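You operate a simulated robot arm through the tools that you are given. There is no shell and no other tool. Be economical: measure what you need, move in short steps, check, and stop when the job is done.

Carry out the task below with a simulated robot arm. There is one attempt and no reset: what you move stays moved.

TASK
Stand the green gauge beside the red wheel chock. It goes on the side that lies toward x +0.0, y -1.0 (a direction in the base frame), with about 3 cm between them.
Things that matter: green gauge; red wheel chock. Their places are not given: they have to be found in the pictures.

It is judged by the outcome, as a careful person would: the job done as asked, and still so three seconds after it is handed in. It fails if anything else is knocked over, pushed out of place, dropped, spilled or broken.

THE ROBOT
A 7-joint arm with a two-finger parallel gripper, fixed in place. Base frame: the origin is at the foot of the arm, x ahead of it, y to its left, z up; the work surface is at about z = 860. Lengths are in mm, angles in degrees, forces in N, time in s.
With the tool pointing down near the work surface it reaches from about 300 to 700 mm from the base axis. Its first joint turns from -66.0 to 66.0 degrees. Payload 1.57 kg.
Tool frame: the origin (TCP) lies between the finger pads and is the grasp point; the fingertips stand 30 mm ahead of it; z points along the fingers, y is the line along which they close. The gripper opens to 110 mm. The fingers are 24 mm wide and 12 mm thick; the gripper's body (48 by 112 mm) begins 78 mm behind the TCP.
Orientation is told as [roll, pitch, yaw] about the base's x, y, z axes, in that order, counted from this pose: with the fingers straight down and closing along the base's y, the tool's x points along the base's -x, its y along +y and its z along -z.

THE INTERFACE
- The arm moves only by the tool servo_tool. Its argument "motion" is a list of rows, each a list of 7 numbers: the finger opening in mm, from 0 to 110, then the shift along the tool's x, y, z in mm, then the turn, a rotation vector about the tool's x, y, z in degrees. In form: [[gripper, dx, dy, dz, rx, ry, rz], ...]. A call has 1 to 20 rows; each row is the pose to reach, as a shift and turn from the pose commanded when the call began, along the tool's axes at that moment. A row lasts 0.2 s, in which the tool goes at most 50 mm and 8.6 degrees; a call with a longer step from one row to the next is refused whole, and so is a gripper value outside its range. A pose out of reach is approached as far as the arm can. The call stops where the force on the tool passes 40 N (or 10 N more than at its start, if that is more) or the arm is blocked; 0.2 s more then pass. The fingers move at their own pace (about 108 mm/s each) and stop on an object; they squeeze with about 28 N. The grip force told is the motor's: it shows also when the fingers shut on nothing. Time passes only in rows, and 0.2 s behind the last, so rows that repeat a pose let the fingers close. It gives the time, the measured TCP pose, the force on the tool (base axes), the opening and the grip force at its end, in the units of the frame above (readings bear some noise).
- Cameras (640 x 400 px; columns grow to the right, rows downward): "scene" is fixed at [160.2, -387, 1405.3]; the picture's right is [0.82, -0.57, 0.00], its down [-0.32, -0.46, -0.83] and it looks along [0.47, 0.68, -0.56] (base axes); focal length 361 px, centre (320, 200). "wrist" rides on the gripper at [-36, 0, -80] in the tool frame; the picture's right is [0.00, -1.00, 0.00], its down [0.97, 0.00, -0.24] and it looks along [0.24, 0.00, 0.97] (tool axes); focal length 218 px, centre (320, 200).
- grab_frame(camera): a new picture of that camera. No time passes.
- probe_pixels(camera, pixels): for up to 12 pixels [column, row] of the newest picture of that camera ("zoom" is the newest enlarged one), the place [x, y, z] in the base frame of the surface seen there, good to about 3 mm. No time passes.
- enlarge(camera, box): a new picture of the part [left, top, right, bottom] of that camera's present view, enlarged. No time passes.
- close_job(): hands the job in; it is judged then, once.

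Work in short steps. Measure before you move; look again where a grasp or a placing could have gone wrong, and mend it. You have 60 turns and 14 pictures in all, the two below and enlarged ones among them. Open the gripper and draw the arm clear of the work before you hand the job in, unless the task says otherwise; then end with one line.

The tools are called by a JSON object that holds its "name" and its "arguments". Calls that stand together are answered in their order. servo_tool: Moves the arm, as the interface text tells. Its arguments: {"type":"object","properties":{"motion":{"type":"array","items":{"type":"array","items":{"type":"number"}}}},"required":["motion"]} The other tools are called the same way: grab_frame (camera) takes a picture; probe_pixels (camera, pixels) gives the place of the surface under pixels of a picture; enlarge (camera, box) takes an enlarged picture of a part of a camera's view; close_job () hands the job in.

At the start:

```text
clock: 0.0
tcp_pos: [446.8, -48.6, 1126.2]
orientation: [-0.1, -0.1, -0.1]
wrist_force: [0.1, -0.8, 0.2]
finger_gap: 109.5
gripper_force: 0.0
```

scene: 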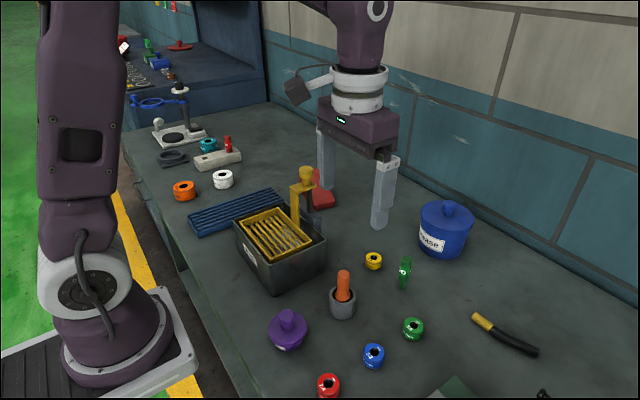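
wrist: 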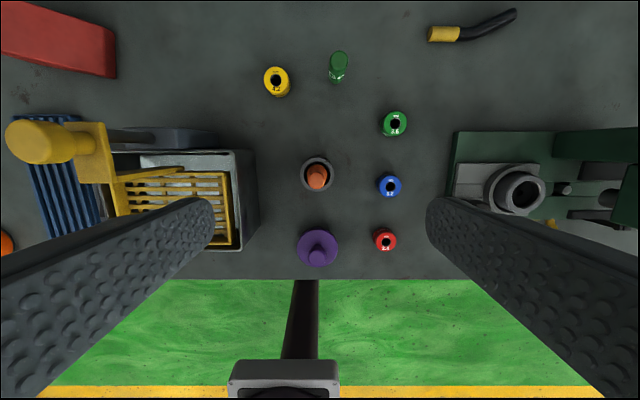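

The green upright object is at scene (404,272), and the red chock is at scene (322,195) and wrist (60,40). I'll enlarge both and then measure them.

{"name": "enlarge", "arguments": {"camera": "scene", "box": [280, 150, 460, 300]}}

{"name": "probe_pixels", "arguments": {"camera": "wrist", "pixels": [[338, 55], [338, 70], [338, 80], [2, 8], [60, 35], [110, 30], [115, 75], [105, 55], [5, 60], [276, 68], [395, 110], [180, 110]]}}

{"name": "probe_pixels", "arguments": {"camera": "scene", "pixels": [[405, 258], [404, 270], [403, 285], [322, 195], [315, 175], [325, 205], [333, 200], [307, 170]]}}

```text
2.67 times, centred on (370, 225) of scene
```

zoom: 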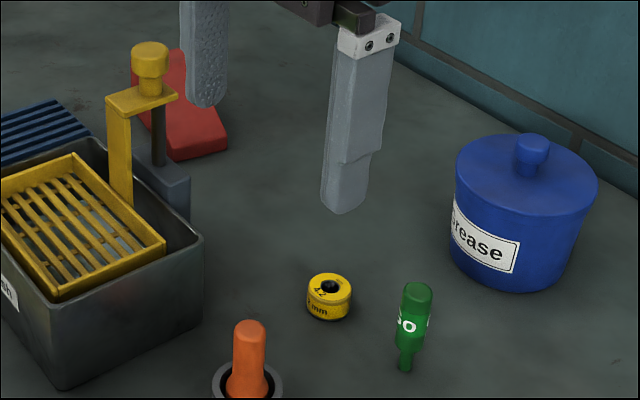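

```text
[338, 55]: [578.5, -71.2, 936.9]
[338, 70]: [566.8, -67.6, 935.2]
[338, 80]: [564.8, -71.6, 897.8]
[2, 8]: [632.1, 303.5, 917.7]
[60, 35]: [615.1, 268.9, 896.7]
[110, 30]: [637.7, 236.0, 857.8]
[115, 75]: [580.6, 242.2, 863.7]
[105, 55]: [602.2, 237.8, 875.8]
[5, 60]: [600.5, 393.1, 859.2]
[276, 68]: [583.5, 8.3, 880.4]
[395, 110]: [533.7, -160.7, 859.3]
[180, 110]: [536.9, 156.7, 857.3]
```

```text
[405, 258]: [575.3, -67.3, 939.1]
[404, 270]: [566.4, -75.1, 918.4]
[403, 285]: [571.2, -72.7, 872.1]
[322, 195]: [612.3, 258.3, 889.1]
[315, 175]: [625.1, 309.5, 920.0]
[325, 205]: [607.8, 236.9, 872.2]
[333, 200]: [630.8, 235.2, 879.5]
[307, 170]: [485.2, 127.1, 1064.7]
```

The gauge stands at about (572,-71) with its top near z 943. The chock's low end is at y≈236, with x from 581 to 638. I'll move above the gauge and narrow the opening so the fingers clear the yellow ring.

{"name": "servo_tool", "arguments": {"motion": [[70, -32, -6, 20, 0, 0, 0], [70, -64, -11, 40, 0, 0, 0], [70, -96, -17, 60, 0, 0, 0], [70, -125, -22, 80, 0, 0, 0], [70, -125, -22, 95, 0, 0, 0]]}}

{"name": "grab_frame", "arguments": {"camera": "wrist"}}

```text
clock: 1.2
tcp_pos: [571.9, -73.5, 1029.1]
orientation: [0.0, 0.0, 0.1]
wrist_force: [-0.1, 0.5, 0.3]
finger_gap: 70.1
gripper_force: 0.1
```

```text
10 pictures are left
```

wrist: 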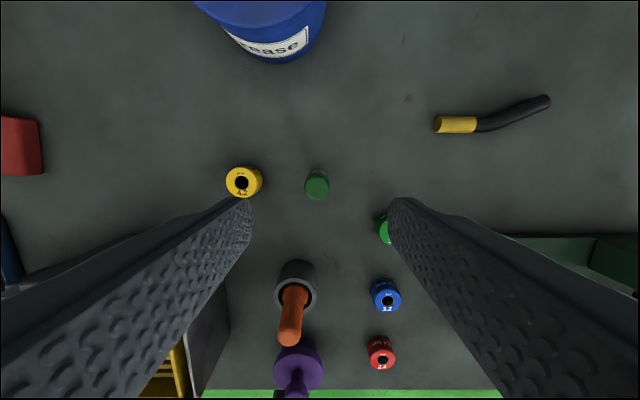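

The gauge's top is at wrist (317,184), and the chock's corner is at left (40,120)–(43,174). I'll probe these.

{"name": "probe_pixels", "arguments": {"camera": "wrist", "pixels": [[317, 180], [308, 182], [327, 182], [317, 173], [317, 192], [317, 197], [38, 121], [42, 172], [30, 145], [243, 182], [232, 182], [258, 182]]}}

{"name": "enlarge", "arguments": {"camera": "scene", "box": [370, 240, 440, 300]}}

```text
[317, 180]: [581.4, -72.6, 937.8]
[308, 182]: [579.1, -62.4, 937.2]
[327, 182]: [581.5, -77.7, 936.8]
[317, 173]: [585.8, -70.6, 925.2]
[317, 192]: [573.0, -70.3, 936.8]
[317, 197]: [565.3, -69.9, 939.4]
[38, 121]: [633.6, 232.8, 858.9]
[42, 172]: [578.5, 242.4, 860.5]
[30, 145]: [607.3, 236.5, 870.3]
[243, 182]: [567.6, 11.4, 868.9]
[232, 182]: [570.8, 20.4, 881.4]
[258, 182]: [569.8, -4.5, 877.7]
```

```text
6.67 times, centred on (405, 270) of scene
```

zoom: 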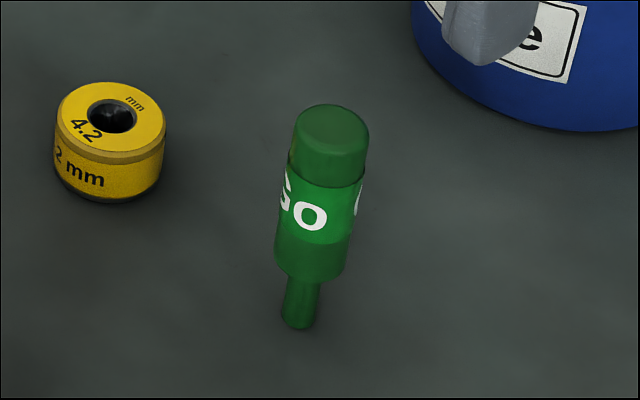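

The gauge has a radius of about 10 mm, is centred at (575.5,-71), has its top at 938, and stands on a thin pin. I'll descend to TCP z≈912 and grip its body.

{"name": "servo_tool", "arguments": {"motion": [[55, -3.6, 2.5, 20, 0, 0, 0], [55, -3.6, 2.5, 50, 0, 0, 0], [55, -3.6, 2.5, 80, 0, 0, 0], [55, -3.6, 2.5, 100, 0, 0, 0], [55, -3.6, 2.5, 117, 0, 0, 0], [55, -3.6, 2.5, 117, 0, 0, 0]]}}

{"name": "grab_frame", "arguments": {"camera": "wrist"}}

```text
clock: 2.6
tcp_pos: [579.9, -67.5, 914.1]
orientation: [0.0, 0.1, 0.0]
wrist_force: [0.2, 0.0, 0.4]
finger_gap: 55.2
gripper_force: 0.1
```

```text
8 pictures are left
```

wrist: 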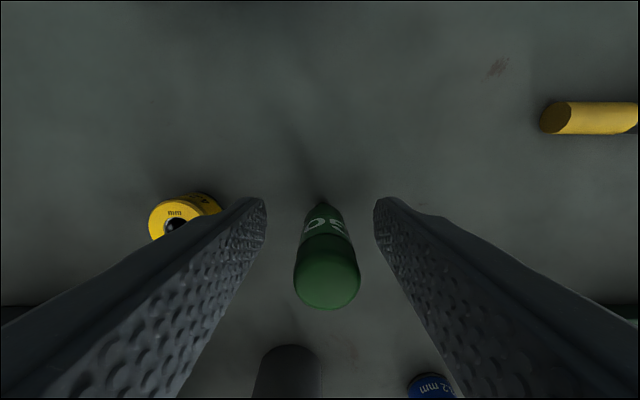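

The gauge is between the fingers, within about 1–2 mm of centre. I'll shift slightly and close.

{"name": "servo_tool", "arguments": {"motion": [[55, 0, -1.5, 2, 0, 0, 0], [40, 0, -1.5, 2, 0, 0, 0], [28, 0, -1.5, 2, 0, 0, 0], [15, 0, -1.5, 2, 0, 0, 0], [10, 0, -1.5, 2, 0, 0, 0], [10, 0, -1.5, 2, 0, 0, 0]]}}

```text
clock: 4.0
tcp_pos: [578.3, -68.4, 912.3]
orientation: [-0.1, 0.0, 0.0]
wrist_force: [0.4, -0.5, 0.3]
finger_gap: 19.9
gripper_force: 28.4
```

It's gripped, with a 19.9 mm gap and 28 N. I'll lift straight up and check.

{"name": "servo_tool", "arguments": {"motion": [[10, 0, 0, -10, 0, 0, 0], [10, 0, 0, -40, 0, 0, 0], [10, 0, 0, -75, 0, 0, 0], [10, 0, 0, -110, 0, 0, 0], [10, 0, 0, -135, 0, 0, 0], [10, 0, 0, -140, 0, 0, 0], [10, 0, 0, -140, 0, 0, 0]]}}

{"name": "grab_frame", "arguments": {"camera": "scene"}}

```text
clock: 5.6
tcp_pos: [576.8, -67.8, 1050.5]
orientation: [0.0, 0.0, 0.0]
wrist_force: [-0.8, -0.3, -0.1]
finger_gap: 19.7
gripper_force: 27.4
```

```text
7 pictures are left
```

scene: 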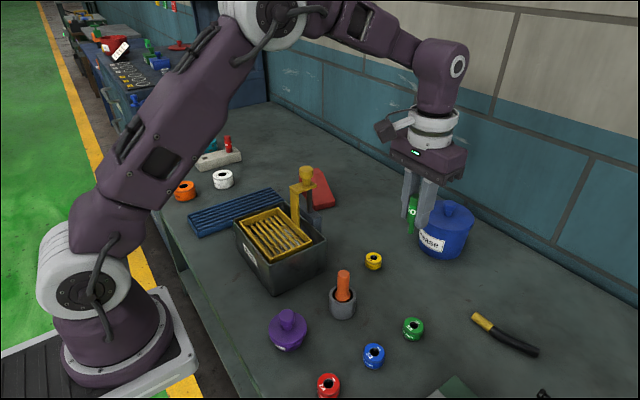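

The gauge is held upright. I'll carry it across at height to above the target spot, about (610,195).

{"name": "servo_tool", "arguments": {"motion": [[10, -10, 20, 0, 0, 0, 0], [10, -25, 50, 0, 0, 0, 0], [10, -33, 90, 0, 0, 0, 0], [10, -33, 130, 0, 0, 0, 0], [10, -33, 170, 0, 0, 0, 0], [10, -33, 210, 0, 0, 0, 0], [10, -33, 240, 0, 0, 0, 0], [10, -33, 263, 0, 0, 0, 0], [10, -33, 263, 0, 0, 0, 0]]}}

{"name": "grab_frame", "arguments": {"camera": "wrist"}}

```text
clock: 7.6
tcp_pos: [610.5, 193.5, 1049.9]
orientation: [-0.1, 0.0, 0.0]
wrist_force: [0.4, 0.7, -0.4]
finger_gap: 19.9
gripper_force: 27.6
```

```text
6 pictures are left
```

wrist: 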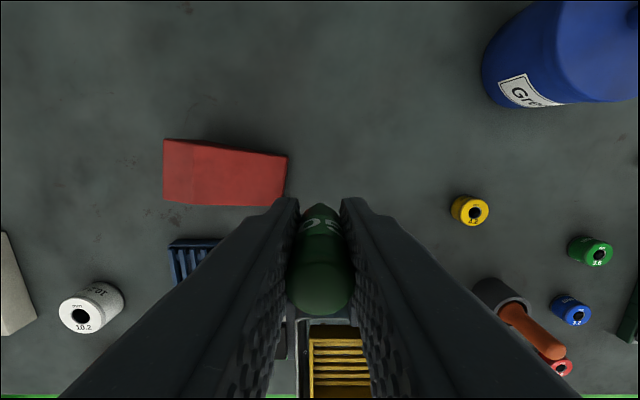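

{"name": "probe_pixels", "arguments": {"camera": "wrist", "pixels": [[286, 157], [282, 200], [277, 204], [166, 141], [166, 202], [282, 180], [270, 178], [225, 175], [290, 157], [284, 204], [188, 245], [205, 245]]}}

```text
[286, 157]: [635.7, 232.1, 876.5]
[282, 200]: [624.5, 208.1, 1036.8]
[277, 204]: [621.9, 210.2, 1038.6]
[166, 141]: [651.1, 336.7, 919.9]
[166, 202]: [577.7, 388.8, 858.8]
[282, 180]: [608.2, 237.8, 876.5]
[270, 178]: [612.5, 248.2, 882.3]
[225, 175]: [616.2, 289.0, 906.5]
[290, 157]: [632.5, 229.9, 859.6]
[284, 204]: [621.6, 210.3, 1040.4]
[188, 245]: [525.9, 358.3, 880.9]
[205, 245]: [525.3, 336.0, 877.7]
```

The chock's near face runs from (633,231) to (578,242), so (611,193.5) gives a gap of about 3 cm. I lifted by 140, so I'll lower by 138 and then check.

{"name": "servo_tool", "arguments": {"motion": [[10, -1, 0, 35, 0, 0, 0], [10, -1, 0, 70, 0, 0, 0], [10, -1, 0, 100, 0, 0, 0], [10, -1, 0, 120, 0, 0, 0], [10, -1, 0, 130, 0, 0, 0], [10, -1, 0, 135, 0, 0, 0], [10, -1, 0, 138, 0, 0, 0], [10, -1, 0, 138, 0, 0, 0]]}}

{"name": "enlarge", "arguments": {"camera": "scene", "box": [270, 130, 390, 230]}}

```text
clock: 9.4
tcp_pos: [610.1, 193.7, 912.3]
orientation: [0.0, 0.0, 0.0]
wrist_force: [0.1, -0.2, -0.7]
finger_gap: 19.9
gripper_force: 28.0
```

```text
4.00 times, centred on (330, 180) of scene
```

zoom: 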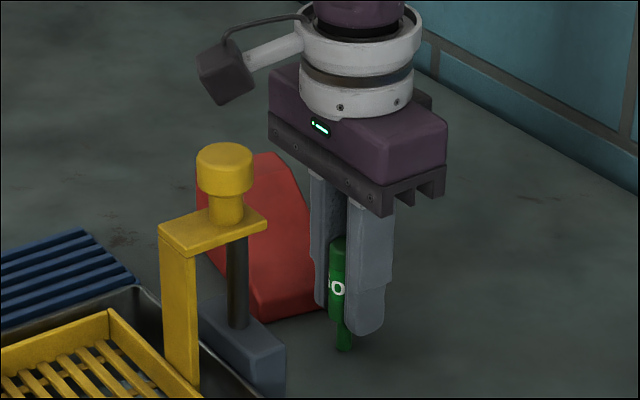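

It isn't touching yet. I'll creep down in small steps and watch the z force.

{"name": "servo_tool", "arguments": {"motion": [[10, 0, 0, 0.7, 0, 0, 0], [10, 0, 0, 1.4, 0, 0, 0], [10, 0, 0, 1.4, 0, 0, 0]]}}

```text
clock: 10.2
tcp_pos: [610.3, 192.6, 912.1]
orientation: [0.0, -0.1, 0.0]
wrist_force: [-2.9, -2.1, 10.2]
finger_gap: 19.9
gripper_force: 27.9
```

There is contact at 10 N upward. I'll back off slightly to ease the load before releasing.

{"name": "servo_tool", "arguments": {"motion": [[10, 0, 0, -0.5, 0, 0, 0], [10, 0, 0, -0.5, 0, 0, 0]]}}

```text
clock: 10.8
tcp_pos: [610.7, 192.7, 912.1]
orientation: [0.0, 0.0, 0.0]
wrist_force: [0.1, -1.8, 3.1]
finger_gap: 20.0
gripper_force: 28.2
```

The load is now light, about 3 N, so the gauge is resting on the table. I'll open gently to 36 mm so the fingers stay clear of the chock.

{"name": "servo_tool", "arguments": {"motion": [[21, 0, 0, 0, 0, 0, 0], [22, 0, 0, 0, 0, 0, 0], [24, 0, 0, 0, 0, 0, 0], [28, 0, 0, 0, 0, 0, 0], [32, 0, 0, 0, 0, 0, 0], [36, 0, 0, 0, 0, 0, 0], [36, 0, 0, 0, 0, 0, 0]]}}

{"name": "grab_frame", "arguments": {"camera": "wrist"}}

```text
clock: 12.4
tcp_pos: [610.4, 192.8, 910.5]
orientation: [0.0, 0.1, 0.1]
wrist_force: [-0.5, 0.3, -0.4]
finger_gap: 35.8
gripper_force: 0.1
```

```text
4 pictures are left
```

wrist: 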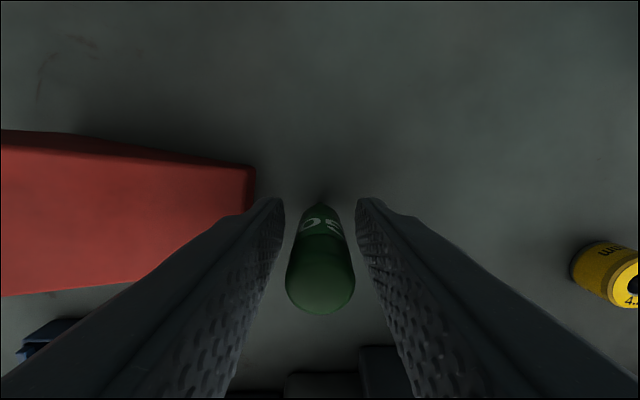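

The gauge stands freely between the fingers. I'll rise straight up.

{"name": "servo_tool", "arguments": {"motion": [[36, 0, 0, -10, 0, 0, 0], [36, 0, 0, -30, 0, 0, 0], [36, 0, 0, -60, 0, 0, 0], [36, 0, 0, -100, 0, 0, 0], [36, 0, 0, -140, 0, 0, 0], [36, 0, 0, -180, 0, 0, 0], [36, 0, 0, -190, 0, 0, 0], [36, 0, 0, -190, 0, 0, 0]]}}

{"name": "grab_frame", "arguments": {"camera": "wrist"}}

{"name": "enlarge", "arguments": {"camera": "scene", "box": [270, 130, 390, 230]}}

```text
clock: 14.2
tcp_pos: [608.8, 194.8, 1102.5]
orientation: [0.0, 0.0, 0.0]
wrist_force: [-0.2, 0.6, -0.5]
finger_gap: 36.0
gripper_force: 0.1
```

```text
3 pictures are left
```

wrist: 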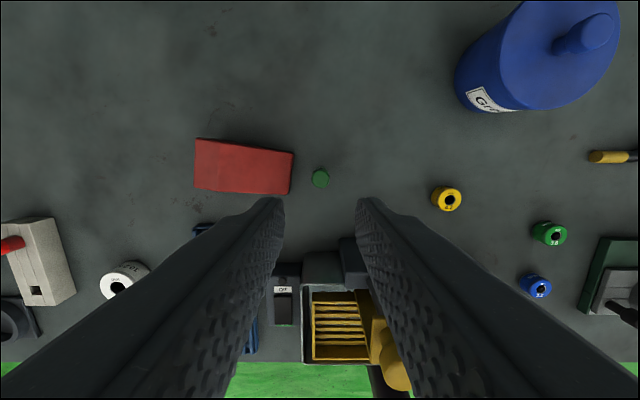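

```text
4.00 times, centred on (330, 180) of scene
```

zoom: 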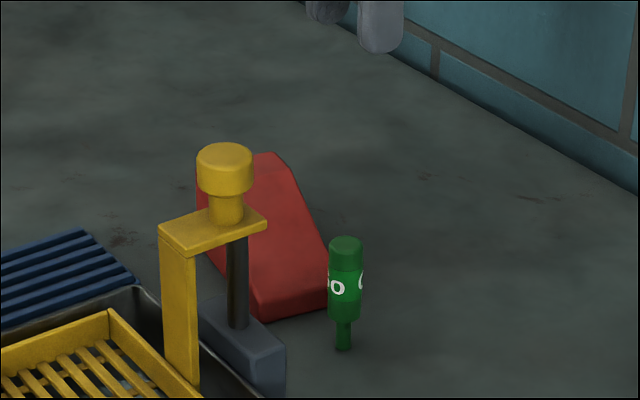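

The gauge stands upright at wrist (320,178), beside the chock. I'll confirm the gap before handing in.

{"name": "probe_pixels", "arguments": {"camera": "wrist", "pixels": [[320, 178], [314, 178], [327, 178], [291, 172], [293, 156], [289, 192]]}}

```text
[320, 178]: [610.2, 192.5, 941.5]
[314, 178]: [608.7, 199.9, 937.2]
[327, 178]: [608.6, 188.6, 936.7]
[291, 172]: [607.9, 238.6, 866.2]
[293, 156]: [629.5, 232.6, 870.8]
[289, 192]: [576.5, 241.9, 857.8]
```

The gauge is at (610,193.5) and the chock's face is at about y 232–238, so the gap is about 3 cm. The arm is clear, so I'm handing in.

{"name": "close_job", "arguments": {}}

```text
The job is handed in.
```

The green gauge stands upright on the -y side of the red wheel chock with a gap of about 3 cm, and the arm is drawn clear with the fingers released from the gauge.
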